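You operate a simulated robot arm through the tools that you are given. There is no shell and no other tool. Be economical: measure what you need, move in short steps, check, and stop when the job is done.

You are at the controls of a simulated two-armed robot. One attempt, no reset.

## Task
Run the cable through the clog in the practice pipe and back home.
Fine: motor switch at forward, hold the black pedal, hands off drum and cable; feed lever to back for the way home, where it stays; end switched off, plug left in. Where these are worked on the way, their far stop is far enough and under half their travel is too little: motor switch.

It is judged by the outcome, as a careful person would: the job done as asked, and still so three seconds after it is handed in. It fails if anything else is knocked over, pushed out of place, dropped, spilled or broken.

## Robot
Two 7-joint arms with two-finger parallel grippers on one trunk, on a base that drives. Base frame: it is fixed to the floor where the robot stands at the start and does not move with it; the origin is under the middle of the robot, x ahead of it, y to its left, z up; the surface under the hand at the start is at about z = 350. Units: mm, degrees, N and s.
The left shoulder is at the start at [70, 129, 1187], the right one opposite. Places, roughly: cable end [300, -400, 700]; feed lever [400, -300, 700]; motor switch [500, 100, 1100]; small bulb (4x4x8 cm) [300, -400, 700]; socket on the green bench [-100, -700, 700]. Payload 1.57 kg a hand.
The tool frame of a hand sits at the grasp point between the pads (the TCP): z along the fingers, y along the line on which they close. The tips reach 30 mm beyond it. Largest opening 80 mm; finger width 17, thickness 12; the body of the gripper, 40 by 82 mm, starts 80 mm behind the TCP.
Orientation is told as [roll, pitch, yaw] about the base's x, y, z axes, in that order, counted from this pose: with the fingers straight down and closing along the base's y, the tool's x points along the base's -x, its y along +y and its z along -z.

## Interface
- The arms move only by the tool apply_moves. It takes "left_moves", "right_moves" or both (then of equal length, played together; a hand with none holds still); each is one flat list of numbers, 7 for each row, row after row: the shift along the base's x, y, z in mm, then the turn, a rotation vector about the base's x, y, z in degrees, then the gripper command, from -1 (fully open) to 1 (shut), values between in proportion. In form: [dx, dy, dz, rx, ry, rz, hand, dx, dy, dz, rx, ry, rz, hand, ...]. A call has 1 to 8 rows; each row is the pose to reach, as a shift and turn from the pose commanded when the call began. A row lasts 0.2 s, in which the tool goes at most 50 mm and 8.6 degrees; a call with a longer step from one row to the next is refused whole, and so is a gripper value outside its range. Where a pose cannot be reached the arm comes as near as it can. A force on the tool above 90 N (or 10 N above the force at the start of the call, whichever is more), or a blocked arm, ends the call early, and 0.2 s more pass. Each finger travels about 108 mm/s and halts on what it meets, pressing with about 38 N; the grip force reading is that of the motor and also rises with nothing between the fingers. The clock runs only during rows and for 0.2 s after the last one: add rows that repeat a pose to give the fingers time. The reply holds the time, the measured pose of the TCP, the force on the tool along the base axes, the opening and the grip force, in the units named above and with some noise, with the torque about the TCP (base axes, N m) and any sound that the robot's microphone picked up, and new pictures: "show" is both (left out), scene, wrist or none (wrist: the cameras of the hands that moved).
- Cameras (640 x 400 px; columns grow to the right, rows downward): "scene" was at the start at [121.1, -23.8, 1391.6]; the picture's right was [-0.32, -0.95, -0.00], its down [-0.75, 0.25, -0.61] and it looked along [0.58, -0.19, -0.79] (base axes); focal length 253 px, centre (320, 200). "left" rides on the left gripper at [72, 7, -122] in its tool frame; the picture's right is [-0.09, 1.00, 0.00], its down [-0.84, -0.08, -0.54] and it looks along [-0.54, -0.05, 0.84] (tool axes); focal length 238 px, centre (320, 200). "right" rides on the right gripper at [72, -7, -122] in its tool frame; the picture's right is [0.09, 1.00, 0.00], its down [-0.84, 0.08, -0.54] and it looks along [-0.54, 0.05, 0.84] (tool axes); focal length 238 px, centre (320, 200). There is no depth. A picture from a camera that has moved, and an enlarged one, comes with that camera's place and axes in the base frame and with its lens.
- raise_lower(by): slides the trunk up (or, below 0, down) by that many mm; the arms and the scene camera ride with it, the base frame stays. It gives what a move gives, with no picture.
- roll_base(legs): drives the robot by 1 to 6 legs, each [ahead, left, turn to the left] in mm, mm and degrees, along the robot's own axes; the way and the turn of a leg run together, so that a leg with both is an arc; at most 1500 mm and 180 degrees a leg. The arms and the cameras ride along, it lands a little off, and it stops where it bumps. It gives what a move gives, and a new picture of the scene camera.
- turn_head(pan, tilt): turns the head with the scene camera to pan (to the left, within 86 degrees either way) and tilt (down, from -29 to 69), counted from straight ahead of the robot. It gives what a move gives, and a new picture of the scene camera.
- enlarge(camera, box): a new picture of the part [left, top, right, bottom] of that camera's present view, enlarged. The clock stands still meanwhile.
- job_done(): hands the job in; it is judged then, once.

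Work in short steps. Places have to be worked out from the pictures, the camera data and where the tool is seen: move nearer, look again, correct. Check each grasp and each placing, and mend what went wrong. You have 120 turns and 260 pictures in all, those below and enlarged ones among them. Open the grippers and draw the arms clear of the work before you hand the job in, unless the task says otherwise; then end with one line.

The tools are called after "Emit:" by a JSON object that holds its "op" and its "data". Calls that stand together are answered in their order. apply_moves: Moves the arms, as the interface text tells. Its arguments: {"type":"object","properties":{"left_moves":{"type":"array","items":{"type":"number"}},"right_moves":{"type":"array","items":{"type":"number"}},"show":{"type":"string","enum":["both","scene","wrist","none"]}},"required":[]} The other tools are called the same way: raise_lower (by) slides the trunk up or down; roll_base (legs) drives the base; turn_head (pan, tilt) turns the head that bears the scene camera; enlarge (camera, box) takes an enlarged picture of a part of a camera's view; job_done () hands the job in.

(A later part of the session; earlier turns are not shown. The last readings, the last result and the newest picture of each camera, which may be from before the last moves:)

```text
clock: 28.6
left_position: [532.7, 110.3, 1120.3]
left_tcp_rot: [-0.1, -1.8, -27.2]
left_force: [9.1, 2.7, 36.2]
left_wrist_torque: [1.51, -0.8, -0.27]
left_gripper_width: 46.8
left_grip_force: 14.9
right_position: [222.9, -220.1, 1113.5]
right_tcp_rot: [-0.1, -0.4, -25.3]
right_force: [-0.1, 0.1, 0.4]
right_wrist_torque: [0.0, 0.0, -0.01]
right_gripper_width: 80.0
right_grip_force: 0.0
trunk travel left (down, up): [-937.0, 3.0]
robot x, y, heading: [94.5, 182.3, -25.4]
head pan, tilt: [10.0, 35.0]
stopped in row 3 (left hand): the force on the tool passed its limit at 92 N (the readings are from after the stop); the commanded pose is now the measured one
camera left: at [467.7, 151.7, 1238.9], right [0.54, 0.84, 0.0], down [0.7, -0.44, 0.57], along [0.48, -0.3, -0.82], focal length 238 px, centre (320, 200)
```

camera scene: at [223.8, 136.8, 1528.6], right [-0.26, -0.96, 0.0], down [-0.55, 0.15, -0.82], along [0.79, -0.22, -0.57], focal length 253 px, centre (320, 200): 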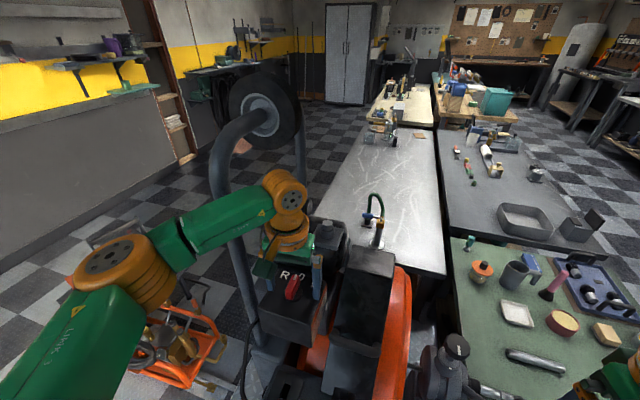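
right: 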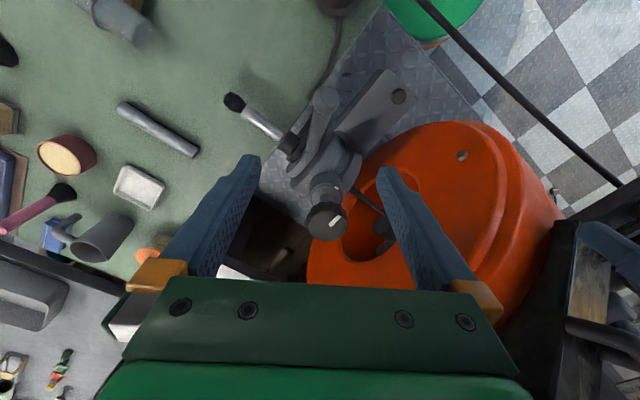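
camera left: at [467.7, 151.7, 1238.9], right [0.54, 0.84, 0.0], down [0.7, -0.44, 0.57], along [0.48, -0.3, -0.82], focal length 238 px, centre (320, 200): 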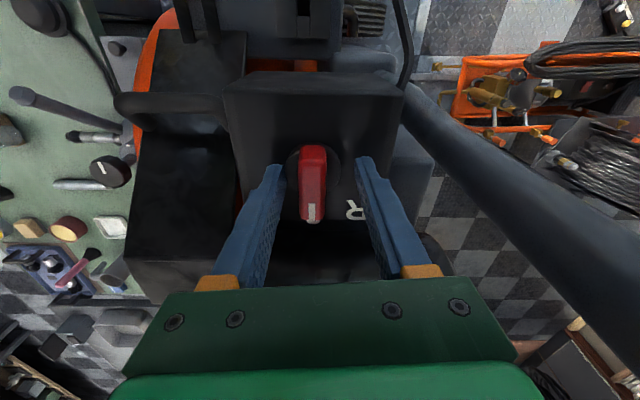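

The fingers touched something (panel or the knob's collar) at this height. I lift 6 mm, undo the sideways shift, and close gently.

Emit:
{"op": "apply_moves", "data": {"left_moves": [0, -2, 6, 0.5, 1.7, 0, 0.1, -1, -3, 6, 0.5, 1.7, 0, 0.1], "show": "wrist"}}

Emit:
{"op": "enlarge", "data": {"camera": "scene", "box": [220, 200, 360, 320]}}

```text
clock: 29.1
left_position: [533.9, 104.3, 1121.7]
left_tcp_rot: [-0.6, 0.8, -27.3]
left_force: [0.2, 2.7, -1.6]
left_wrist_torque: [0.14, -0.01, 0.0]
left_gripper_width: 38.5
left_grip_force: 0.9
right_position: [226.3, -223.7, 1112.6]
right_tcp_rot: [-0.1, -0.1, -25.3]
right_force: [0.3, 0.1, 1.0]
right_wrist_torque: [0.01, 0.0, -0.02]
right_gripper_width: 79.9
right_grip_force: 0.1
trunk travel left (down, up): [-937.0, 3.0]
robot x, y, heading: [96.1, 183.8, -25.3]
head pan, tilt: [10.0, 35.0]
camera left: at [474.7, 144.3, 1243.1], right [0.54, 0.84, -0.01], down [0.72, -0.45, 0.53], along [0.44, -0.29, -0.85], focal length 238 px, centre (320, 200)
```

left: 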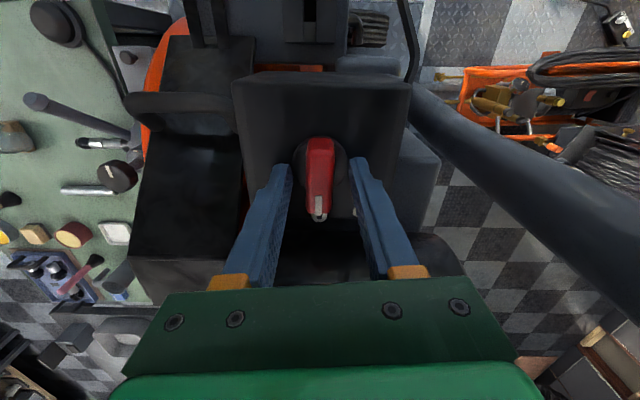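

```text
3.33 times, centred on (290, 260) of scene
camera zoom: at [225.9, 138.9, 1528.1], right [-0.26, -0.96, 0.0], down [-0.55, 0.15, -0.82], along [0.79, -0.22, -0.57], focal length 843 px, centre (420, 0)
```

zoom: 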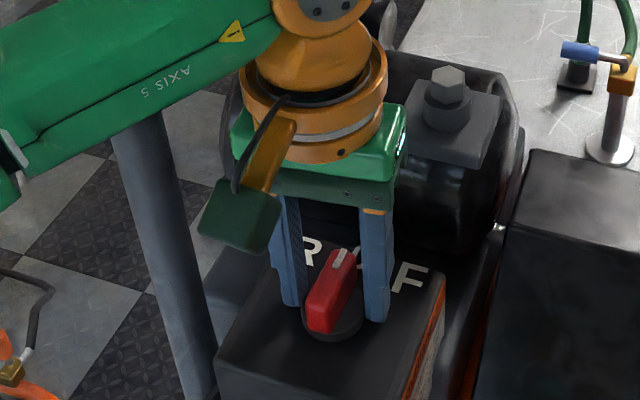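

The bar is between the fingers just above the collar. I close.

Emit:
{"op": "apply_moves", "data": {"left_moves": [-3, 1, 1, 0, 0, 0, 0.3, -3, 1, 1, 0, 0, 0, 0.6, -3, 1, 1, 0, 0, 0, 0.6], "show": "wrist"}}

```text
clock: 29.9
left_position: [533.7, 105.0, 1121.5]
left_tcp_rot: [-0.6, 0.9, -27.3]
left_force: [3.5, 2.5, 0.2]
left_wrist_torque: [-0.2, -0.84, 0.0]
left_gripper_width: 37.2
left_grip_force: 38.2
right_position: [230.7, -223.5, 1111.9]
right_tcp_rot: [-0.1, 0.2, -25.3]
right_force: [0.2, 0.0, -0.3]
right_wrist_torque: [0.03, -0.03, -0.02]
right_gripper_width: 79.7
right_grip_force: 0.0
trunk travel left (down, up): [-937.0, 3.0]
robot x, y, heading: [92.0, 179.7, -25.4]
head pan, tilt: [10.0, 35.0]
camera left: at [475.0, 144.7, 1243.7], right [0.54, 0.84, -0.01], down [0.72, -0.45, 0.53], along [0.44, -0.29, -0.85], focal length 238 px, centre (320, 200)
```

left: 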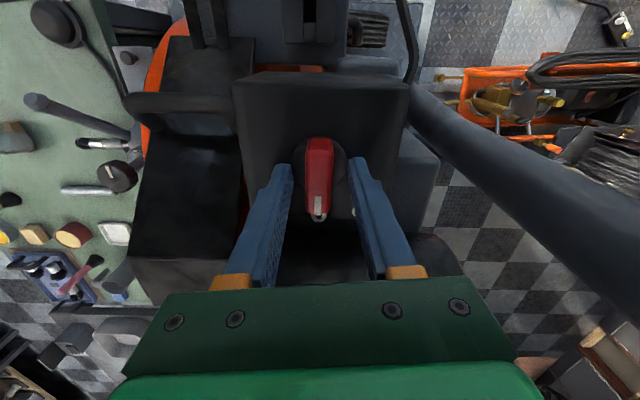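

The grip stops at 37 mm, so the tips hold the round collar, not the bar. I open slightly, lift 8 mm and close again.

Emit:
{"op": "apply_moves", "data": {"left_moves": [-3, 1, 1, 0, 0, 0, 0, -3, 1, 9, 0, 0, 0, 0, -3, 1, 9, 0, 0, 0, 0.3, -3, 1, 9, 0, 0, 0, 0.7, -3, 1, 9, 0, 0, 0, 0.7], "show": "wrist"}}

Emit:
{"op": "enlarge", "data": {"camera": "scene", "box": [250, 240, 330, 310]}}

```text
clock: 31.1
left_position: [528.9, 108.2, 1132.3]
left_tcp_rot: [-0.5, 0.7, -27.3]
left_force: [4.0, 4.6, 3.8]
left_wrist_torque: [0.8, -0.71, -0.02]
left_gripper_width: 16.0
left_grip_force: 31.5
right_position: [226.3, -222.2, 1112.8]
right_tcp_rot: [-0.1, 0.0, -25.3]
right_force: [-0.5, -0.7, 0.0]
right_wrist_torque: [-0.03, -0.01, 0.01]
right_gripper_width: 80.1
right_grip_force: 0.1
trunk travel left (down, up): [-937.0, 3.0]
robot x, y, heading: [94.9, 181.2, -25.4]
head pan, tilt: [10.0, 35.0]
camera left: at [468.9, 147.3, 1254.1], right [0.54, 0.84, -0.01], down [0.72, -0.45, 0.53], along [0.44, -0.29, -0.85], focal length 238 px, centre (320, 200)
```

left: 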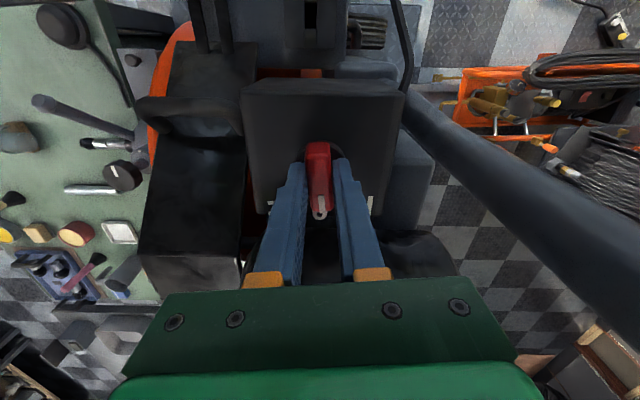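

```text
5.71 times, centred on (290, 275) of scene
camera zoom: at [225.3, 140.3, 1528.7], right [-0.26, -0.96, 0.0], down [-0.55, 0.15, -0.82], along [0.79, -0.22, -0.57], focal length 1444 px, centre (491, -229)
```

zoom: 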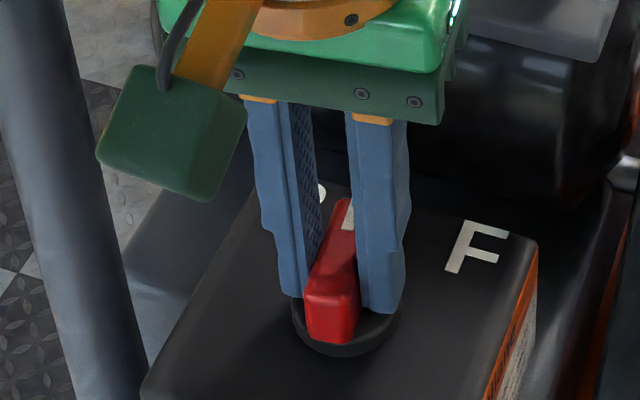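

Width 16 mm: the bar is gripped. I turn clockwise towards F in 8° rows.

Emit:
{"op": "apply_moves", "data": {"left_moves": [0, 0, 0, 0, 0, -8, 0.7, 0, 0, 0, 0, 0, -16, 0.7, 0, 0, 0, 0, 0, -24, 0.7, 0, 0, 0, 0, 0, -32, 0.7, 0, 0, 0, 0, 0, -40, 0.7, 0, 0, 0, 0, 0, -40, 0.7], "show": "wrist"}}

Emit:
{"op": "enlarge", "data": {"camera": "scene", "box": [250, 240, 330, 310]}}

```text
clock: 32.5
left_position: [529.0, 108.6, 1133.5]
left_tcp_rot: [-0.5, 0.7, -63.4]
left_force: [8.4, 6.6, 10.9]
left_wrist_torque: [1.22, -0.45, 0.02]
left_gripper_width: 16.0
left_grip_force: 31.9
left hand out of reach, approached as far as the arm can: row 5, 6
right_position: [227.8, -221.4, 1113.9]
right_tcp_rot: [-0.2, -0.1, -25.3]
right_force: [0.1, -0.3, 0.3]
right_wrist_torque: [0.0, -0.02, 0.03]
right_gripper_width: 79.9
right_grip_force: 0.1
trunk travel left (down, up): [-937.0, 3.0]
robot x, y, heading: [91.0, 182.8, -25.4]
head pan, tilt: [10.0, 35.0]
camera left: at [504.0, 175.3, 1254.0], right [0.93, 0.36, -0.01], down [0.31, -0.79, 0.53], along [0.18, -0.5, -0.85], focal length 238 px, centre (320, 200)
```

left: 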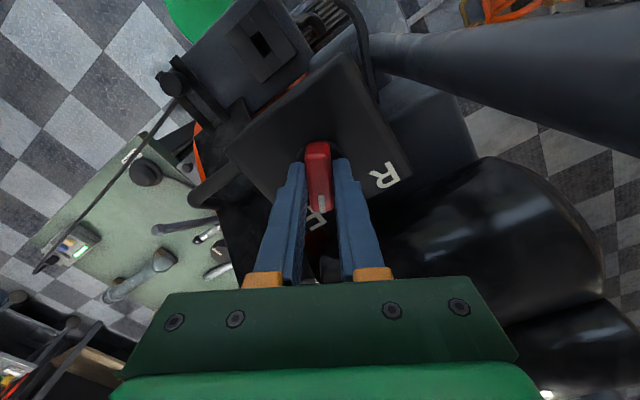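

```text
5.71 times, centred on (290, 275) of scene
camera zoom: at [227.1, 141.2, 1528.6], right [-0.26, -0.96, 0.0], down [-0.55, 0.15, -0.82], along [0.79, -0.22, -0.57], focal length 1444 px, centre (491, -229)
```

zoom: 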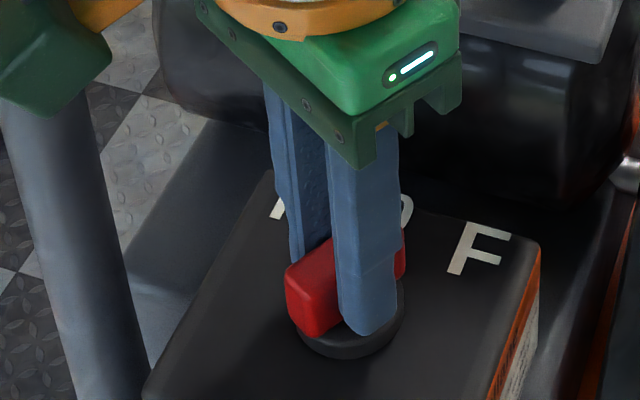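

Turned ~36°, pointing about at F (the wrist reached its limit). I release, lift and look.

Emit:
{"op": "apply_moves", "data": {"left_moves": [0, 0, 0, 0, 0, 0, 0, 0, 0, 0, 0, 0, 0, -0.3, 0, 0, 30, 0, 0, 0, -0.3, 0, 0, 70, 0, 0, 0, -0.3], "show": "wrist"}}

Emit:
{"op": "enlarge", "data": {"camera": "scene", "box": [250, 240, 330, 310]}}

```text
clock: 33.5
left_position: [524.6, 106.6, 1203.6]
left_tcp_rot: [-0.4, 0.8, -63.3]
left_force: [0.2, 0.1, -1.3]
left_wrist_torque: [0.01, -0.04, 0.0]
left_gripper_width: 52.2
left_grip_force: 0.1
right_position: [224.5, -225.7, 1111.5]
right_tcp_rot: [0.1, 0.0, -25.3]
right_force: [0.9, -0.4, -0.3]
right_wrist_torque: [0.0, 0.0, 0.04]
right_gripper_width: 80.1
right_grip_force: 0.0
trunk travel left (down, up): [-937.0, 3.0]
robot x, y, heading: [95.7, 183.1, -25.5]
head pan, tilt: [10.0, 35.0]
camera left: at [499.9, 172.6, 1324.9], right [0.93, 0.36, -0.01], down [0.31, -0.79, 0.53], along [0.19, -0.5, -0.85], focal length 238 px, centre (320, 200)
```

left: 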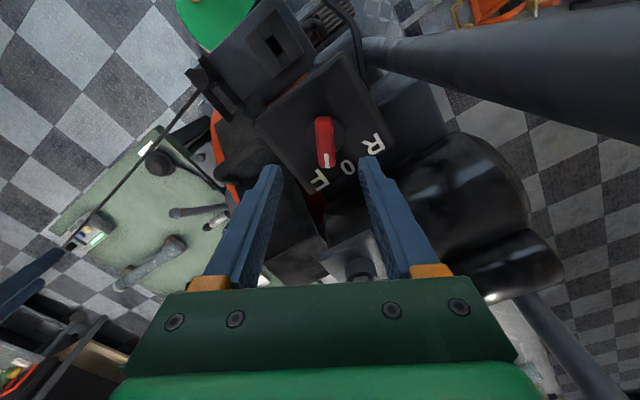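

```text
5.71 times, centred on (290, 275) of scene
camera zoom: at [222.6, 135.7, 1528.7], right [-0.26, -0.96, 0.0], down [-0.55, 0.15, -0.82], along [0.79, -0.22, -0.57], focal length 1444 px, centre (491, -229)
```

zoom: 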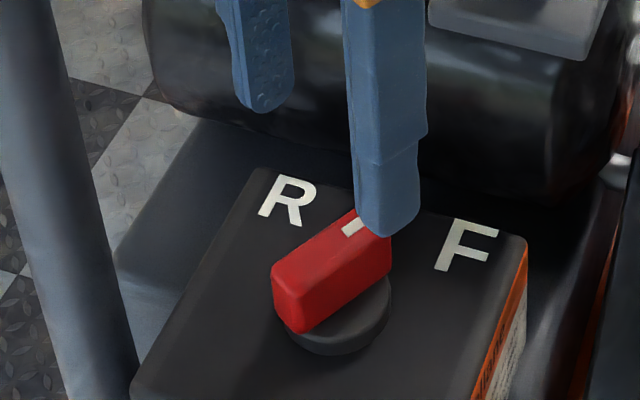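

The pointer stands about two-thirds of the way (−60°, F is at about −85°). I close the fingers and will push the pointer end on from the O side: first move beside it, above.

Emit:
{"op": "apply_moves", "data": {"left_moves": [20, -3, 0, 0, 0, 0, 1, 39, -5, 0, 0, 0, 0, 1, 39, -5, -25, 0, 0, 0, 1, 39, -5, -50, 0, 0, 0, 1, 39, -5, -50, 0, 0, 0, 1], "show": "wrist"}}

Emit:
{"op": "enlarge", "data": {"camera": "scene", "box": [250, 240, 330, 310]}}

```text
clock: 34.8
left_position: [525.9, 106.7, 1202.3]
left_tcp_rot: [-0.5, 0.7, -63.3]
left_force: [0.0, -0.1, 0.0]
left_wrist_torque: [0.0, -0.01, 0.0]
left_gripper_width: 0.3
left_grip_force: 21.0
left hand out of reach, approached as far as the arm can: row 1, 2, 3, 4, 5
right_position: [225.7, -224.1, 1112.1]
right_tcp_rot: [0.0, -0.1, -25.2]
right_force: [0.0, 0.3, 0.1]
right_wrist_torque: [0.0, 0.0, 0.04]
right_gripper_width: 80.5
right_grip_force: 0.1
trunk travel left (down, up): [-937.0, 3.0]
robot x, y, heading: [93.5, 180.9, -25.4]
head pan, tilt: [10.0, 35.0]
camera left: at [501.5, 173.4, 1324.2], right [0.93, 0.36, -0.01], down [0.31, -0.79, 0.53], along [0.19, -0.5, -0.85], focal length 238 px, centre (320, 200)
```

left: 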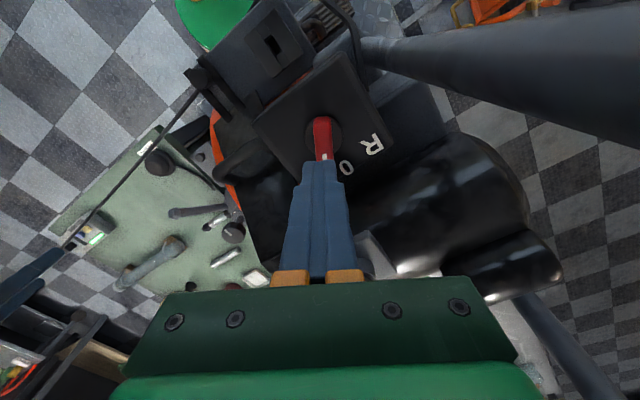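

```text
5.71 times, centred on (290, 275) of scene
camera zoom: at [224.4, 136.7, 1528.6], right [-0.26, -0.96, 0.0], down [-0.55, 0.15, -0.82], along [0.79, -0.22, -0.57], focal length 1444 px, centre (491, -229)
```

zoom: 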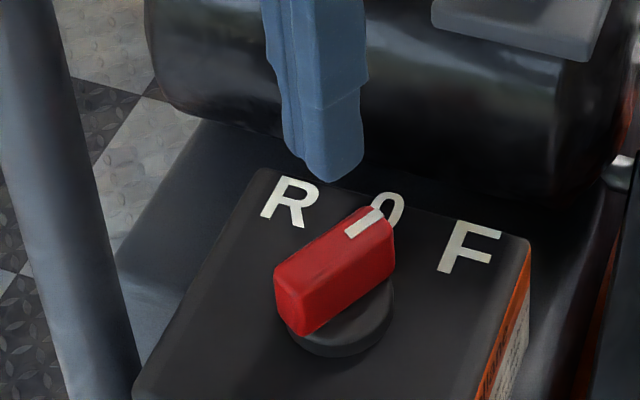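

At that yaw the arm cannot reach farther out. Instead I push the bar's near end from the robot's side: turn back 23°, move to (497,108) and lower.

Emit:
{"op": "apply_moves", "data": {"left_moves": [-10, 0, 0, 0, 0, 8, 1, -20, 1, 0, 0, 0, 16, 1, -30, 1, 0, 0, 0, 23, 1, -30, 1, -30, 0, 0, 23, 1, -30, 1, -60, 0, 0, 23, 1, -30, 1, -71, 0, 0, 23, 1, -30, 1, -71, 0, 0, 23, 1], "show": "wrist"}}

Emit:
{"op": "enlarge", "data": {"camera": "scene", "box": [250, 240, 330, 310]}}

```text
clock: 36.4
left_position: [497.2, 106.0, 1130.0]
left_tcp_rot: [-0.4, 0.8, -40.4]
left_force: [0.3, 0.2, 0.1]
left_wrist_torque: [0.02, -0.02, -0.03]
left_gripper_width: 0.0
left_grip_force: 21.7
right_position: [225.9, -224.9, 1111.7]
right_tcp_rot: [0.1, 0.0, -25.4]
right_force: [-0.3, 0.8, -0.4]
right_wrist_torque: [0.01, -0.02, 0.01]
right_gripper_width: 80.2
right_grip_force: 0.2
trunk travel left (down, up): [-937.0, 3.0]
robot x, y, heading: [94.2, 178.9, -25.0]
head pan, tilt: [10.0, 35.0]
camera left: at [447.8, 157.7, 1252.2], right [0.71, 0.7, -0.01], down [0.6, -0.6, 0.53], along [0.37, -0.38, -0.85], focal length 238 px, centre (320, 200)
```

left: 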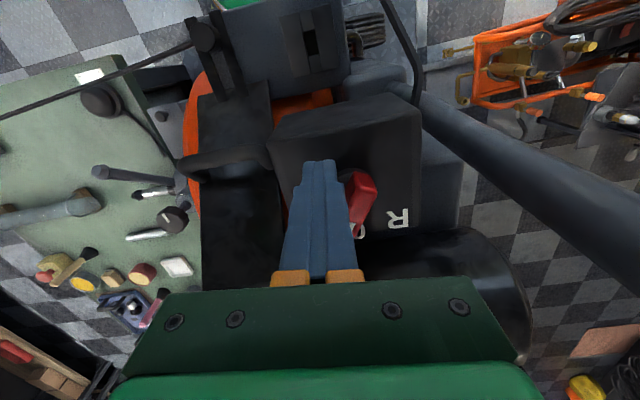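

```text
5.71 times, centred on (290, 275) of scene
camera zoom: at [224.1, 136.6, 1528.6], right [-0.26, -0.96, 0.0], down [-0.55, 0.15, -0.82], along [0.79, -0.22, -0.57], focal length 1444 px, centre (491, -229)
```

zoom: 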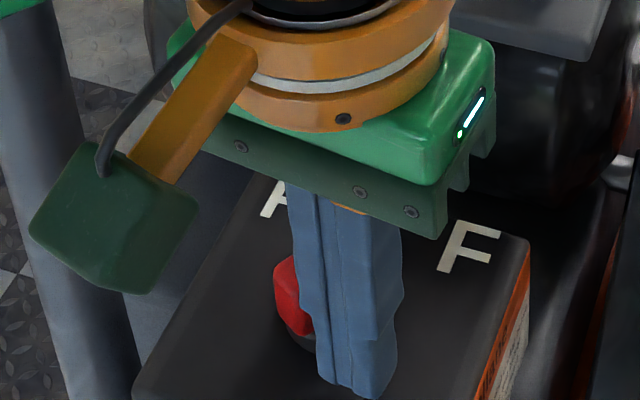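

The fingers stand beside the bar's near end. I push it in small steps toward (+x,+y), watching force.

Emit:
{"op": "apply_moves", "data": {"left_moves": [4, 6, 0, 0, 0, 0, 1, 8, 11, 0, 0, 0, 0, 1, 12, 15, 0, 0, 0, 0, 1, 15, 17, 0, 0, 0, 0, 1, 15, 17, 0, 0, 0, 0, 1], "show": "wrist"}}

```text
clock: 37.5
left_position: [507.5, 120.6, 1130.6]
left_tcp_rot: [-0.3, 0.9, -40.5]
left_force: [-11.8, -4.6, -10.9]
left_wrist_torque: [-0.04, 0.2, -0.04]
left_gripper_width: 0.3
left_grip_force: 21.0
right_position: [222.2, -227.1, 1111.9]
right_tcp_rot: [0.3, -0.2, -25.4]
right_force: [-0.5, -0.5, -0.4]
right_wrist_torque: [0.01, 0.0, -0.05]
right_gripper_width: 79.8
right_grip_force: 0.0
trunk travel left (down, up): [-937.0, 3.0]
robot x, y, heading: [95.0, 182.4, -25.3]
head pan, tilt: [10.0, 35.0]
camera left: at [458.9, 171.3, 1252.8], right [0.72, 0.7, -0.01], down [0.59, -0.6, 0.53], along [0.37, -0.38, -0.85], focal length 238 px, centre (320, 200)
```

left: 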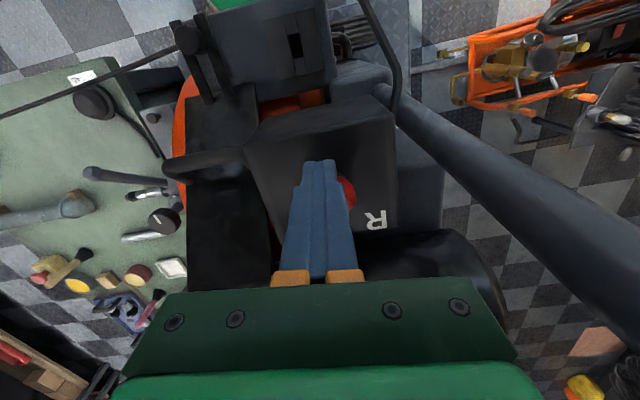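

Contact at ~12 N and moving. I push on a few millimetres more.

Emit:
{"op": "apply_moves", "data": {"left_moves": [4, 2, 0, 0, 0, 0, 1, 8, 3, 0, 0, 0, 0, 1, 12, 3, 0, 0, 0, 0, 1, 12, 3, 0, 0, 0, 0, 1], "show": "none"}}

Emit:
{"op": "enlarge", "data": {"camera": "scene", "box": [250, 240, 330, 310]}}

```text
clock: 38.5
left_position: [508.3, 120.9, 1134.3]
left_tcp_rot: [0.0, 0.8, -40.5]
left_force: [-44.2, -8.1, -39.3]
left_wrist_torque: [-0.16, 0.91, 0.01]
left_gripper_width: 0.0
left_grip_force: 21.1
right_position: [211.5, -230.1, 1111.4]
right_tcp_rot: [0.6, -0.6, -25.3]
right_force: [1.2, 0.1, 0.5]
right_wrist_torque: [0.01, 0.0, -0.01]
right_gripper_width: 80.1
right_grip_force: 0.2
trunk travel left (down, up): [-937.0, 3.0]
robot x, y, heading: [92.6, 180.8, -25.4]
head pan, tilt: [10.0, 35.0]
```

```text
5.71 times, centred on (290, 275) of scene
camera zoom: at [205.3, 129.6, 1529.8], right [-0.26, -0.96, -0.01], down [-0.54, 0.16, -0.83], along [0.8, -0.21, -0.56], focal length 1444 px, centre (491, -229)
```

zoom: 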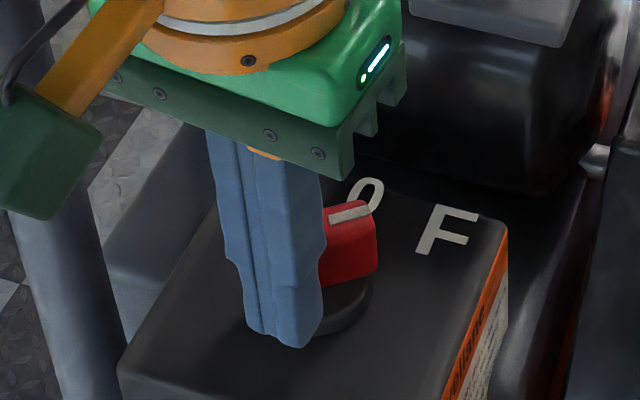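

Force is 44 N with no more motion, so it's likely at its stop. I back off, lift and look.

Emit:
{"op": "apply_moves", "data": {"left_moves": [-12, -8, 0, 0, 0, 0, 1, -30, -20, 5, 0, 0, 0, 1, -40, -10, 50, 0, 0, 0, 1, -75, 20, 85, 0, 0, 0, 1, -110, 50, 110, 0, 0, 0, 1], "show": "wrist"}}

Emit:
{"op": "enlarge", "data": {"camera": "scene", "box": [250, 240, 330, 310]}}

```text
refused: row 4 steps farther than a row can; nothing moved
```

```text
5.71 times, centred on (290, 275) of scene
camera zoom: at [205.3, 129.6, 1529.8], right [-0.26, -0.96, -0.01], down [-0.54, 0.16, -0.83], along [0.8, -0.21, -0.56], focal length 1444 px, centre (491, -229)
```

zoom: 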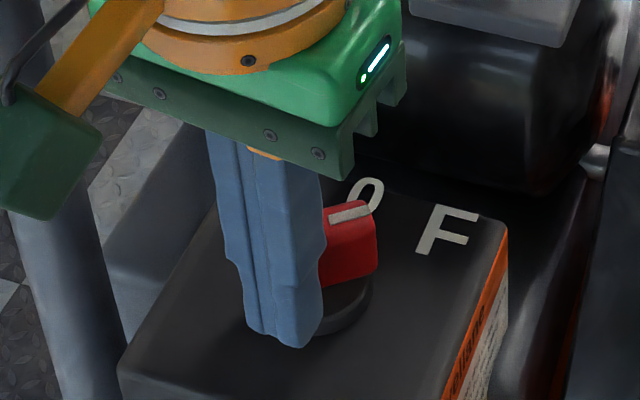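

One row was too long; I repeat with shorter steps.

Emit:
{"op": "apply_moves", "data": {"left_moves": [-12, -8, 0, 0, 0, 0, 1, -30, -20, 5, 0, 0, 0, 1, -40, -20, 45, 0, 0, 0, 1, -65, -10, 80, 0, 0, 0, 1, -90, 15, 110, 0, 0, 0, 1, -90, 15, 110, 0, 0, 0, 1], "show": "wrist"}}

Emit:
{"op": "enlarge", "data": {"camera": "scene", "box": [250, 240, 330, 310]}}

```text
clock: 40.0
left_position: [433.9, 140.7, 1241.4]
left_tcp_rot: [-0.4, 0.7, -40.3]
left_force: [-0.3, 0.2, -0.5]
left_wrist_torque: [0.02, 0.02, 0.03]
left_gripper_width: 0.0
left_grip_force: 21.2
right_position: [226.0, -225.3, 1111.3]
right_tcp_rot: [0.0, -0.1, -25.3]
right_force: [0.4, 0.4, -0.4]
right_wrist_torque: [0.01, 0.02, -0.02]
right_gripper_width: 80.3
right_grip_force: 0.0
trunk travel left (down, up): [-937.0, 3.0]
robot x, y, heading: [97.5, 178.1, -25.1]
head pan, tilt: [10.0, 35.0]
camera left: at [385.9, 192.5, 1363.2], right [0.71, 0.7, -0.01], down [0.6, -0.6, 0.53], along [0.37, -0.38, -0.85], focal length 238 px, centre (320, 200)
```

left: 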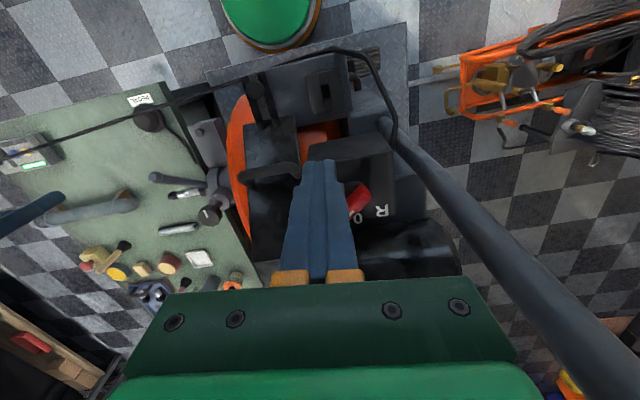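

```text
5.71 times, centred on (290, 275) of scene
camera zoom: at [224.2, 135.9, 1528.6], right [-0.26, -0.96, 0.0], down [-0.55, 0.15, -0.82], along [0.79, -0.22, -0.57], focal length 1444 px, centre (491, -229)
```

zoom: 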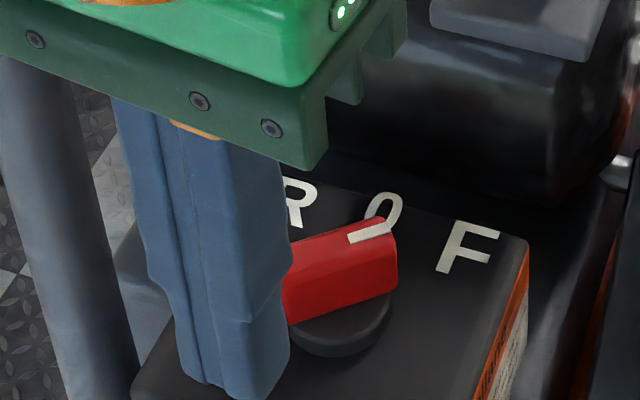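

The pointer now reads about −80°, at F and against its stop. Now I return to the starting stance (turn back first) and lower the trunk again, for the pedal and lever.

Emit:
{"op": "apply_moves", "data": {"left_moves": [-40, 20, 0, 0, 0, 5, 1, -80, 40, 0, 0, 0, 10, 1, -110, 55, 0, 0, 0, 14, 1], "show": "none"}}

Emit:
{"op": "roll_base", "data": {"legs": [[0, 0, 25], [-95, -180, 0]]}}

Emit:
{"op": "turn_head", "data": {"pan": -55, "tilt": 50}}

Emit:
{"op": "enlarge", "data": {"camera": "right", "box": [100, 0, 500, 250]}}

```text
clock: 40.8
left_position: [323.3, 198.4, 1241.0]
left_tcp_rot: [-0.3, 0.8, -26.3]
left_force: [-1.3, 0.8, -0.1]
left_wrist_torque: [-0.02, 0.04, 0.01]
left_gripper_width: 0.0
left_grip_force: 21.8
right_position: [225.3, -224.6, 1111.1]
right_tcp_rot: [0.1, -0.1, -25.2]
right_force: [0.1, -0.1, -0.9]
right_wrist_torque: [-0.01, -0.02, 0.0]
right_gripper_width: 80.2
right_grip_force: 0.0
trunk travel left (down, up): [-937.0, 3.0]
robot x, y, heading: [94.4, 181.9, -25.2]
head pan, tilt: [10.0, 35.0]
```

```text
clock: 43.6
left_position: [203.3, 117.5, 1239.7]
left_tcp_rot: [-0.7, 0.9, -1.4]
left_force: [0.9, -0.1, -0.1]
left_wrist_torque: [-0.03, 0.03, 0.01]
left_gripper_width: 0.0
left_grip_force: 21.8
right_position: [291.4, -305.7, 1112.3]
right_tcp_rot: [-0.2, 0.2, -0.5]
right_force: [-0.3, 0.3, -0.3]
right_wrist_torque: [-0.01, 0.02, -0.01]
right_gripper_width: 79.9
right_grip_force: 0.1
trunk travel left (down, up): [-937.0, 3.0]
robot x, y, heading: [-0.4, 1.5, -0.4]
head pan, tilt: [10.0, 35.0]
camera scene: at [138.7, 21.9, 1528.3], right [0.16, -0.99, 0.0], down [-0.57, -0.1, -0.82], along [0.81, 0.13, -0.58], focal length 253 px, centre (320, 200)
```

scene: 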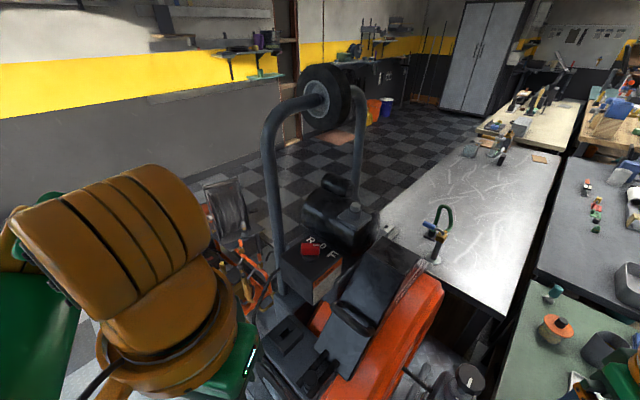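

```text
clock: 45.0
left_position: [201.6, 114.7, 1241.3]
left_tcp_rot: [-0.5, 0.8, -1.5]
left_force: [0.3, 0.2, -0.6]
left_wrist_torque: [0.01, 0.0, 0.01]
left_gripper_width: 0.0
left_grip_force: 21.3
right_position: [289.4, -310.4, 1113.2]
right_tcp_rot: [0.0, 0.0, -0.5]
right_force: [0.0, 0.4, 0.8]
right_wrist_torque: [-0.01, 0.02, 0.0]
right_gripper_width: 79.8
right_grip_force: 0.1
trunk travel left (down, up): [-937.0, 3.0]
robot x, y, heading: [-2.8, 0.5, -0.6]
head pan, tilt: [-55.0, 50.0]
camera scene: at [93.0, -60.5, 1506.9], right [-0.82, -0.57, 0.0], down [-0.43, 0.63, -0.64], along [0.36, -0.53, -0.77], focal length 253 px, centre (320, 200)
```

scene: 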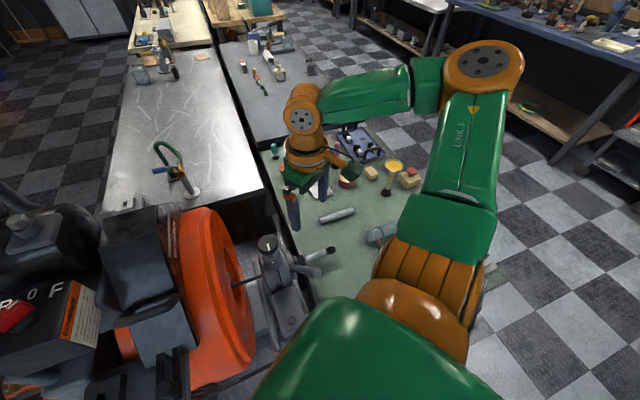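

```text
1.60 times, centred on (300, 125) of right
camera zoom: at [217.3, -316.2, 1233.6], right [-0.08, 1.0, 0.0], down [0.84, 0.07, 0.54], along [0.54, 0.04, -0.84], focal length 381 px, centre (352, 320)
```

zoom: 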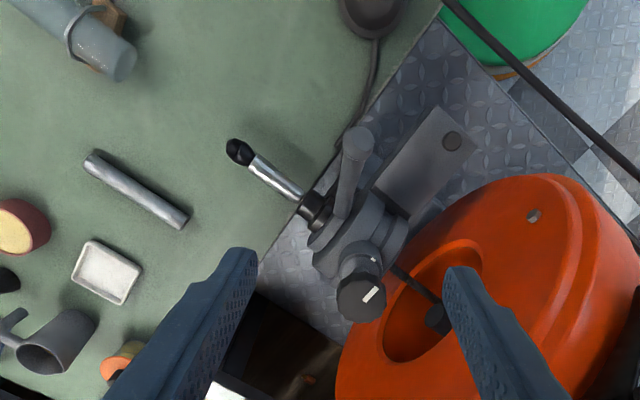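

The cable head lines up with the pipe's mouth. I look closely at the feed unit for lever markings.

Emit:
{"op": "enlarge", "data": {"camera": "right", "box": [270, 60, 400, 210]}}

Emit:
{"op": "enlarge", "data": {"camera": "scene", "box": [225, 220, 345, 320]}}

```text
2.67 times, centred on (335, 135) of right
camera zoom: at [217.3, -316.2, 1233.6], right [-0.08, 1.0, 0.0], down [0.84, 0.07, 0.54], along [0.54, 0.04, -0.84], focal length 636 px, centre (280, 373)
```

zoom: 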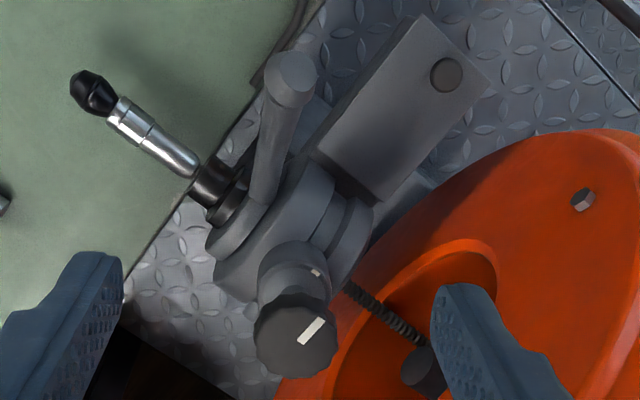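

```text
4.00 times, centred on (285, 270) of scene
camera zoom: at [93.0, -60.5, 1506.9], right [-0.82, -0.57, 0.0], down [-0.43, 0.63, -0.64], along [0.36, -0.53, -0.77], focal length 1011 px, centre (460, -80)
```

zoom: 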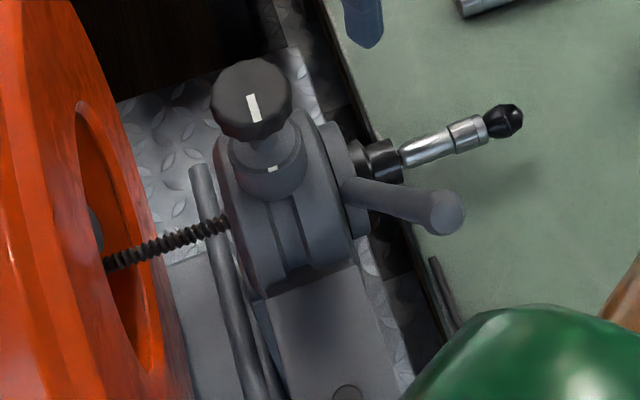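

Triangulated: lever knob about (275,-307,809), lever root about (383,-318,700), cable tip about (325,-476,640), pedal about (135,-300,640). I lower the trunk back and bring the right hand lower for a look at the pedal.

Emit:
{"op": "raise_lower", "data": {"by": -112}}

Emit:
{"op": "apply_moves", "data": {"right_moves": [-35, 0, -20, 0, 0, 0, 0, -70, 0, -40, 0, 0, 0, 1, -90, 5, -60, 0, 0, 0, 1, -100, 5, -80, 0, 0, 0, 1, -100, 5, -80, 0, 0, 0, 1], "show": "wrist"}}

```text
clock: 46.4
left_position: [201.4, 113.7, 1128.9]
left_tcp_rot: [-0.6, 0.9, -1.6]
left_force: [-0.3, -0.1, -0.4]
left_wrist_torque: [-0.01, -0.03, 0.0]
left_gripper_width: 0.0
left_grip_force: 21.3
right_position: [287.9, -309.9, 999.2]
right_tcp_rot: [0.0, 0.0, -0.5]
right_force: [-0.3, -0.4, -1.1]
right_wrist_torque: [-0.02, 0.0, 0.05]
right_gripper_width: 79.9
right_grip_force: 0.1
trunk travel left (down, up): [-825.0, 115.0]
robot x, y, heading: [-0.2, 4.5, -0.4]
head pan, tilt: [-55.0, 50.0]
```

```text
clock: 47.6
left_position: [200.1, 113.9, 1127.9]
left_tcp_rot: [-0.5, 0.8, -1.5]
left_force: [-0.2, 0.1, -0.4]
left_wrist_torque: [0.0, 0.01, -0.01]
left_gripper_width: 0.0
left_grip_force: 21.3
right_position: [186.9, -304.6, 921.4]
right_tcp_rot: [0.0, 0.0, -0.6]
right_force: [0.8, -0.7, -1.0]
right_wrist_torque: [-0.02, -0.01, 0.0]
right_gripper_width: 0.0
right_grip_force: 20.8
trunk travel left (down, up): [-825.0, 115.0]
robot x, y, heading: [-0.5, 2.3, -0.6]
head pan, tilt: [-55.0, 50.0]
camera right: at [114.9, -310.8, 1043.3], right [-0.08, 1.0, 0.0], down [0.84, 0.07, 0.54], along [0.54, 0.05, -0.84], focal length 238 px, centre (320, 200)
```

right: 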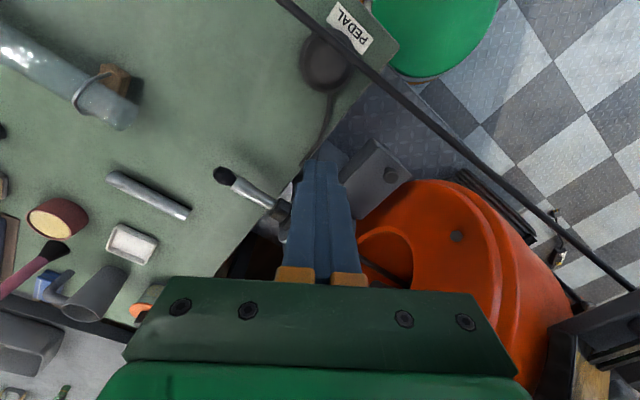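

The dome is at about (130,-300,640); the power cord hangs ~100 mm above it, slightly to the robot's side. I check the cord's height from the head camera before coming down.

Emit:
{"op": "turn_head", "data": {"pan": -70, "tilt": 62}}

Emit:
{"op": "enlarge", "data": {"camera": "left", "box": [0, 0, 300, 200]}}

```text
clock: 48.4
left_position: [200.5, 113.9, 1127.6]
left_tcp_rot: [-0.5, 0.9, -1.5]
left_force: [-0.1, -0.6, 0.2]
left_wrist_torque: [-0.01, -0.01, -0.01]
left_gripper_width: 0.1
left_grip_force: 21.1
right_position: [187.7, -304.6, 922.6]
right_tcp_rot: [0.0, 0.0, -0.5]
right_force: [-0.3, -0.1, 0.7]
right_wrist_torque: [0.05, -0.01, 0.0]
right_gripper_width: 0.1
right_grip_force: 21.7
trunk travel left (down, up): [-825.0, 115.0]
robot x, y, heading: [-3.0, 1.2, -0.5]
head pan, tilt: [-70.0, 62.0]
camera scene: at [70.5, -58.0, 1380.1], right [-0.94, -0.33, 0.0], down [-0.29, 0.83, -0.47], along [0.16, -0.44, -0.88], focal length 253 px, centre (320, 200)
```

scene: 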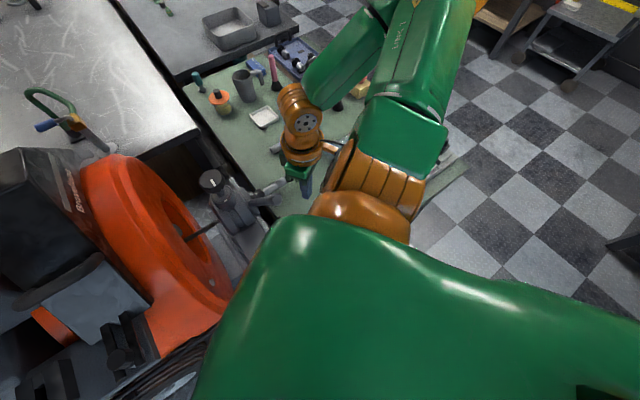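

```text
2.00 times, centred on (150, 100) of left
camera zoom: at [130.4, 123.9, 1249.9], right [0.12, 0.99, -0.01], down [0.84, -0.1, 0.53], along [0.53, -0.07, -0.85], focal length 477 px, centre (660, 400)
```

zoom: 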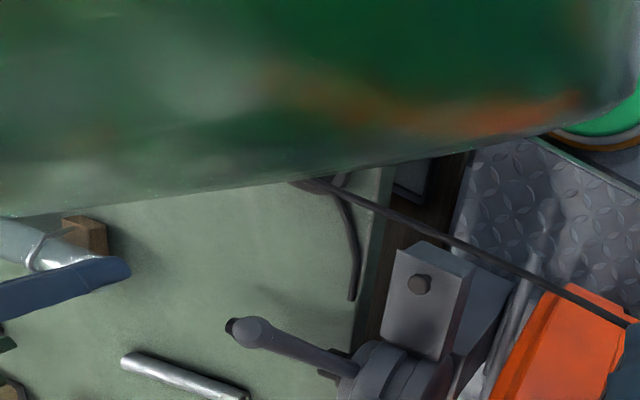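

The cord runs at about z 740 on the robot side of the dome. I'll come in from the far side: yaw −27° and tilted 15°, keeping the gripper clear of the cord. First rotate, at height.

Emit:
{"op": "apply_moves", "data": {"right_moves": [0, -5, 0, 0, 0, -8, 1, 0, -10, 0, 0, 0, -16, 1, 5, -15, 0, 0, 0, -24, 1, 10, -20, 0, 0, 0, -26.5, 1], "show": "none"}}

Emit:
{"op": "apply_moves", "data": {"right_moves": [0, 0, -20, 3, 6, 0, 1, 0, 0, -50, 6, 12, 0, 1, -5, 0, -80, 6.9, 13.3, 0, 1, -15, 0, -95, 6.9, 13.3, 0, 1, -15, 0, -95, 6.9, 13.3, 0, 1], "show": "wrist"}}

```text
clock: 49.4
left_position: [200.5, 114.2, 1128.7]
left_tcp_rot: [-0.6, 0.8, -1.5]
left_force: [0.1, 0.2, -0.5]
left_wrist_torque: [0.05, 0.01, 0.04]
left_gripper_width: 0.2
left_grip_force: 21.8
right_position: [199.4, -324.7, 920.9]
right_tcp_rot: [0.0, 0.0, -27.2]
right_force: [-0.2, -0.6, -0.5]
right_wrist_torque: [-0.01, 0.02, 0.01]
right_gripper_width: 0.0
right_grip_force: 21.1
trunk travel left (down, up): [-825.0, 115.0]
robot x, y, heading: [-0.2, 4.1, -0.7]
head pan, tilt: [-70.0, 62.0]
```

```text
clock: 50.6
left_position: [201.1, 113.6, 1127.4]
left_tcp_rot: [-0.5, 0.9, -1.5]
left_force: [0.1, 0.5, 1.1]
left_wrist_torque: [0.01, 0.02, 0.02]
left_gripper_width: 0.0
left_grip_force: 21.3
right_position: [184.7, -324.6, 825.0]
right_tcp_rot: [0.1, 15.1, -27.0]
right_force: [-0.2, 0.1, 1.2]
right_wrist_torque: [-0.01, 0.03, 0.01]
right_gripper_width: 0.0
right_grip_force: 21.1
trunk travel left (down, up): [-825.0, 115.0]
robot x, y, heading: [-0.8, 1.9, -0.4]
head pan, tilt: [-70.0, 62.0]
camera right: at [147.3, -313.2, 961.6], right [0.37, 0.93, 0.03], down [0.88, -0.36, 0.31], along [0.29, -0.09, -0.95], focal length 238 px, centre (320, 200)
```

right: 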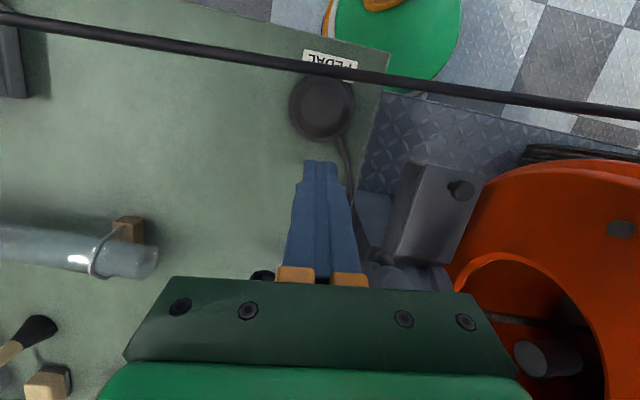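

Clear view: dome centre about (133,-296), cord beyond it. I come down along the tool axis towards the dome's far half.

Emit:
{"op": "apply_moves", "data": {"right_moves": [-10, 5, -40, 0, 0, 0, 1, -20, 10, -80, 0, 0, 0, 1, -28, 15, -115, 0, 0, 0, 1, -30, 16, -125, 0, 0, 0, 1, -30, 16, -125, 0, 0, 0, 1], "show": "wrist"}}

```text
clock: 51.8
left_position: [200.0, 113.5, 1129.0]
left_tcp_rot: [-0.4, 0.8, -1.4]
left_force: [-0.9, 0.2, -0.6]
left_wrist_torque: [-0.04, 0.0, -0.01]
left_gripper_width: 0.0
left_grip_force: 21.4
right_position: [152.3, -310.4, 698.6]
right_tcp_rot: [0.1, 15.0, -27.0]
right_force: [0.7, 0.8, 0.0]
right_wrist_torque: [-0.01, -0.01, -0.02]
right_gripper_width: 0.1
right_grip_force: 21.5
trunk travel left (down, up): [-825.0, 115.0]
robot x, y, heading: [-1.9, 1.0, -0.6]
head pan, tilt: [-70.0, 62.0]
camera right: at [116.8, -298.5, 835.4], right [0.37, 0.93, 0.03], down [0.88, -0.36, 0.31], along [0.29, -0.09, -0.95], focal length 238 px, centre (320, 200)
```

right: 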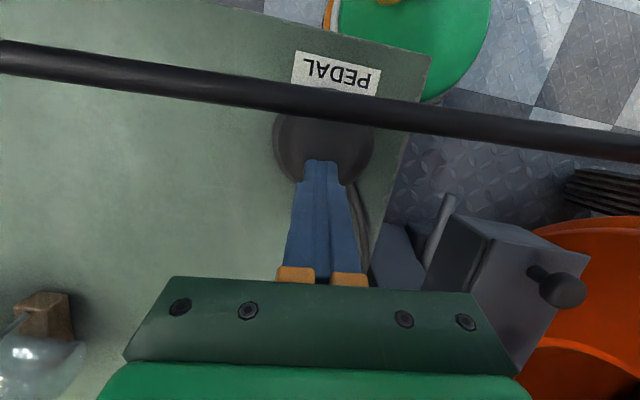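

The tips are over the dome. I lower in small steps to feel the contact, listening for the motor.

Emit:
{"op": "apply_moves", "data": {"right_moves": [-2, 1, -10, 0, 0, 0, 1, -4, 2, -18, 0, 0, 0, 1, -6, 3, -26, 0, 0, 0, 1, -6, 3, -26, 0, 0, 0, 1], "show": "wrist"}}

```text
clock: 52.8
left_position: [195.3, 123.8, 1127.4]
left_tcp_rot: [-0.9, 0.5, -1.4]
left_force: [0.4, 0.0, -0.1]
left_wrist_torque: [-0.03, -0.01, -0.01]
left_gripper_width: 0.0
left_grip_force: 21.5
right_position: [151.9, -308.0, 680.9]
right_tcp_rot: [-0.6, 13.7, -27.2]
right_force: [2.3, -3.9, 56.6]
right_wrist_torque: [-0.12, -0.15, 0.09]
right_gripper_width: 0.2
right_grip_force: 21.6
trunk travel left (down, up): [-825.0, 115.0]
robot x, y, heading: [-3.1, 3.0, -0.5]
head pan, tilt: [-70.0, 62.0]
heard: click
stopped in row 4 (right hand): the force on the tool passed its limit at 98 N (the readings are from after the stop); the commanded pose is now the measured one
camera right: at [112.0, -293.2, 815.8], right [0.37, 0.93, 0.01], down [0.87, -0.36, 0.33], along [0.31, -0.11, -0.94], focal length 238 px, centre (320, 200)
```

right: 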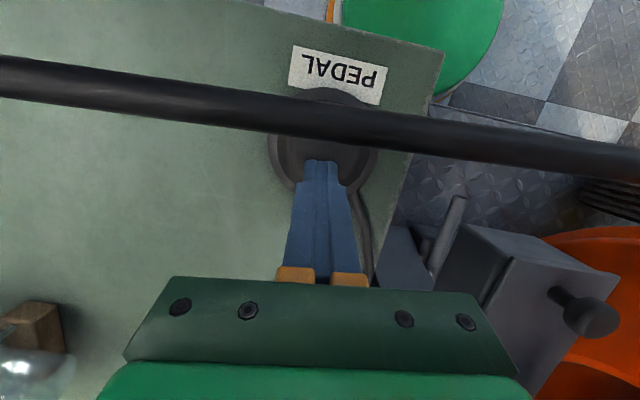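

A click was heard and the pedal holds at ~57 N. I hold still and listen, and point the head at the cable and pipe.

Emit:
{"op": "apply_moves", "data": {"right_moves": [0, 0, 0, 0, 0, 0, 1, 0, 0, 0, 0, 0, 0, 1, 0, 0, 0, 0, 0, 0, 1], "show": "none"}}

Emit:
{"op": "turn_head", "data": {"pan": -50, "tilt": 50}}

Emit:
{"op": "enlarge", "data": {"camera": "scene", "box": [220, 160, 460, 320]}}

```text
clock: 53.6
left_position: [196.2, 122.4, 1127.6]
left_tcp_rot: [-1.0, 0.5, -1.5]
left_force: [0.5, -1.0, -0.4]
left_wrist_torque: [0.01, 0.01, 0.0]
left_gripper_width: 0.0
left_grip_force: 21.4
right_position: [151.3, -306.6, 679.9]
right_tcp_rot: [-0.6, 13.8, -27.2]
right_force: [6.0, -10.7, 80.6]
right_wrist_torque: [-0.3, -0.28, -0.13]
right_gripper_width: 0.0
right_grip_force: 21.3
trunk travel left (down, up): [-825.0, 115.0]
robot x, y, heading: [-2.2, 4.0, -0.5]
head pan, tilt: [-70.0, 62.0]
```

```text
clock: 54.4
left_position: [196.5, 123.0, 1128.7]
left_tcp_rot: [-1.0, 0.6, -1.5]
left_force: [0.1, 0.0, 0.4]
left_wrist_torque: [-0.02, 0.03, -0.01]
left_gripper_width: 0.1
left_grip_force: 21.1
right_position: [151.6, -306.7, 680.0]
right_tcp_rot: [-0.7, 13.9, -27.2]
right_force: [8.6, -14.8, 88.8]
right_wrist_torque: [-0.42, -0.44, 0.01]
right_gripper_width: 0.1
right_grip_force: 21.3
trunk travel left (down, up): [-825.0, 115.0]
robot x, y, heading: [1.7, 4.8, -0.4]
head pan, tilt: [-50.0, 50.0]
camera scene: at [93.1, -45.4, 1396.0], right [-0.77, -0.64, 0.0], down [-0.48, 0.59, -0.65], along [0.41, -0.5, -0.76], focal length 253 px, centre (320, 200)
```

scene: 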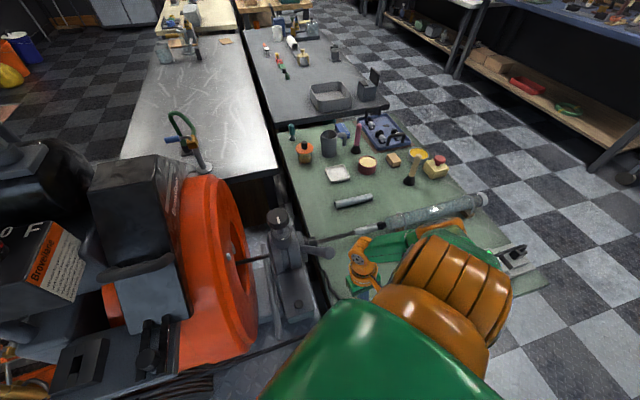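

```text
2.50 times, centred on (340, 240) of scene
camera zoom: at [93.1, -45.4, 1396.0], right [-0.77, -0.64, 0.0], down [-0.48, 0.59, -0.65], along [0.41, -0.5, -0.76], focal length 632 px, centre (270, 100)
```

zoom: 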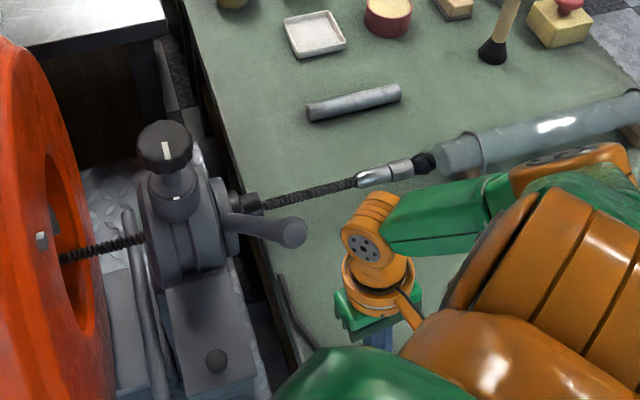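

The cable is feeding forward into the pipe. Force crept to 89 N, so I ease 2 mm and keep holding.

Emit:
{"op": "apply_moves", "data": {"right_moves": [0, 0, 2, 0, 0, 0, 1, 0, 0, 2, 0, 0, 0, 1, 0, 0, 2, 0, 0, 0, 1, 0, 0, 2, 0, 0, 0, 1], "show": "none"}}

Emit:
{"op": "enlarge", "data": {"camera": "scene", "box": [320, 160, 520, 290]}}

```text
clock: 55.4
left_position: [197.9, 120.7, 1128.1]
left_tcp_rot: [-0.9, 0.7, -1.4]
left_force: [-0.2, 0.5, 0.5]
left_wrist_torque: [-0.03, -0.01, 0.02]
left_gripper_width: 0.0
left_grip_force: 21.5
right_position: [151.4, -306.8, 680.3]
right_tcp_rot: [-0.5, 14.0, -27.2]
right_force: [7.6, -10.1, 64.9]
right_wrist_torque: [-0.29, -0.33, -0.01]
right_gripper_width: 0.0
right_grip_force: 20.9
trunk travel left (down, up): [-825.0, 115.0]
robot x, y, heading: [1.2, 5.9, -0.5]
head pan, tilt: [-50.0, 50.0]
```

```text
3.08 times, centred on (420, 225) of scene
camera zoom: at [94.7, -48.3, 1395.6], right [-0.77, -0.64, 0.0], down [-0.49, 0.59, -0.65], along [0.41, -0.5, -0.76], focal length 778 px, centre (12, 123)
```

zoom: 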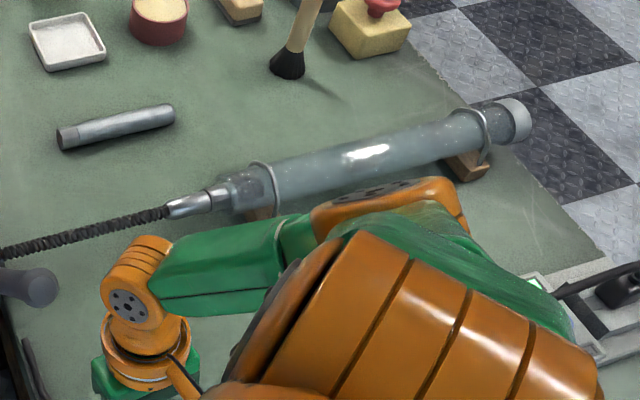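

Still feeding, force 65 N. I keep holding.

Emit:
{"op": "apply_moves", "data": {"right_moves": [0, 0, 0, 0, 0, 0, 1, 0, 0, 0, 0, 0, 0, 1, 0, 0, 0, 0, 0, 0, 1, 0, 0, 0, 0, 0, 0, 1, 0, 0, 0, 0, 0, 0, 1, 0, 0, 0, 0, 0, 0, 1, 0, 0, 0, 0, 0, 0, 1], "show": "none"}}

Emit:
{"op": "enlarge", "data": {"camera": "scene", "box": [320, 160, 520, 290]}}

```text
clock: 57.0
left_position: [196.9, 122.0, 1128.1]
left_tcp_rot: [-0.9, 0.6, -1.5]
left_force: [-0.3, 0.3, -0.1]
left_wrist_torque: [-0.03, 0.01, -0.02]
left_gripper_width: 0.1
left_grip_force: 21.2
right_position: [150.4, -307.3, 680.7]
right_tcp_rot: [-0.4, 14.0, -27.2]
right_force: [4.7, -6.9, 60.6]
right_wrist_torque: [-0.18, -0.29, 0.02]
right_gripper_width: 0.0
right_grip_force: 21.2
trunk travel left (down, up): [-825.0, 115.0]
robot x, y, heading: [-0.0, 5.9, -0.2]
head pan, tilt: [-50.0, 50.0]
```

```text
3.08 times, centred on (420, 225) of scene
camera zoom: at [94.3, -48.1, 1395.7], right [-0.77, -0.64, 0.0], down [-0.48, 0.59, -0.65], along [0.41, -0.5, -0.76], focal length 778 px, centre (12, 123)
```

zoom: 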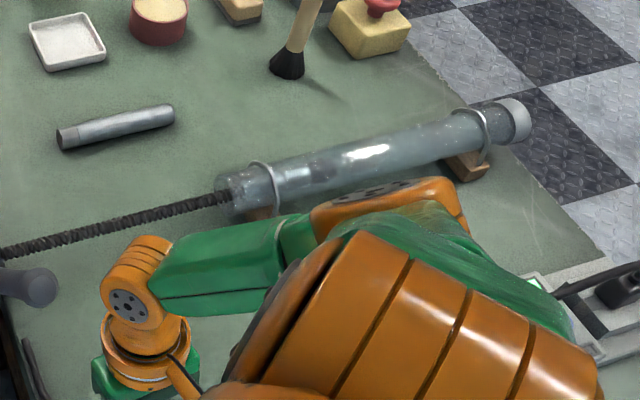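

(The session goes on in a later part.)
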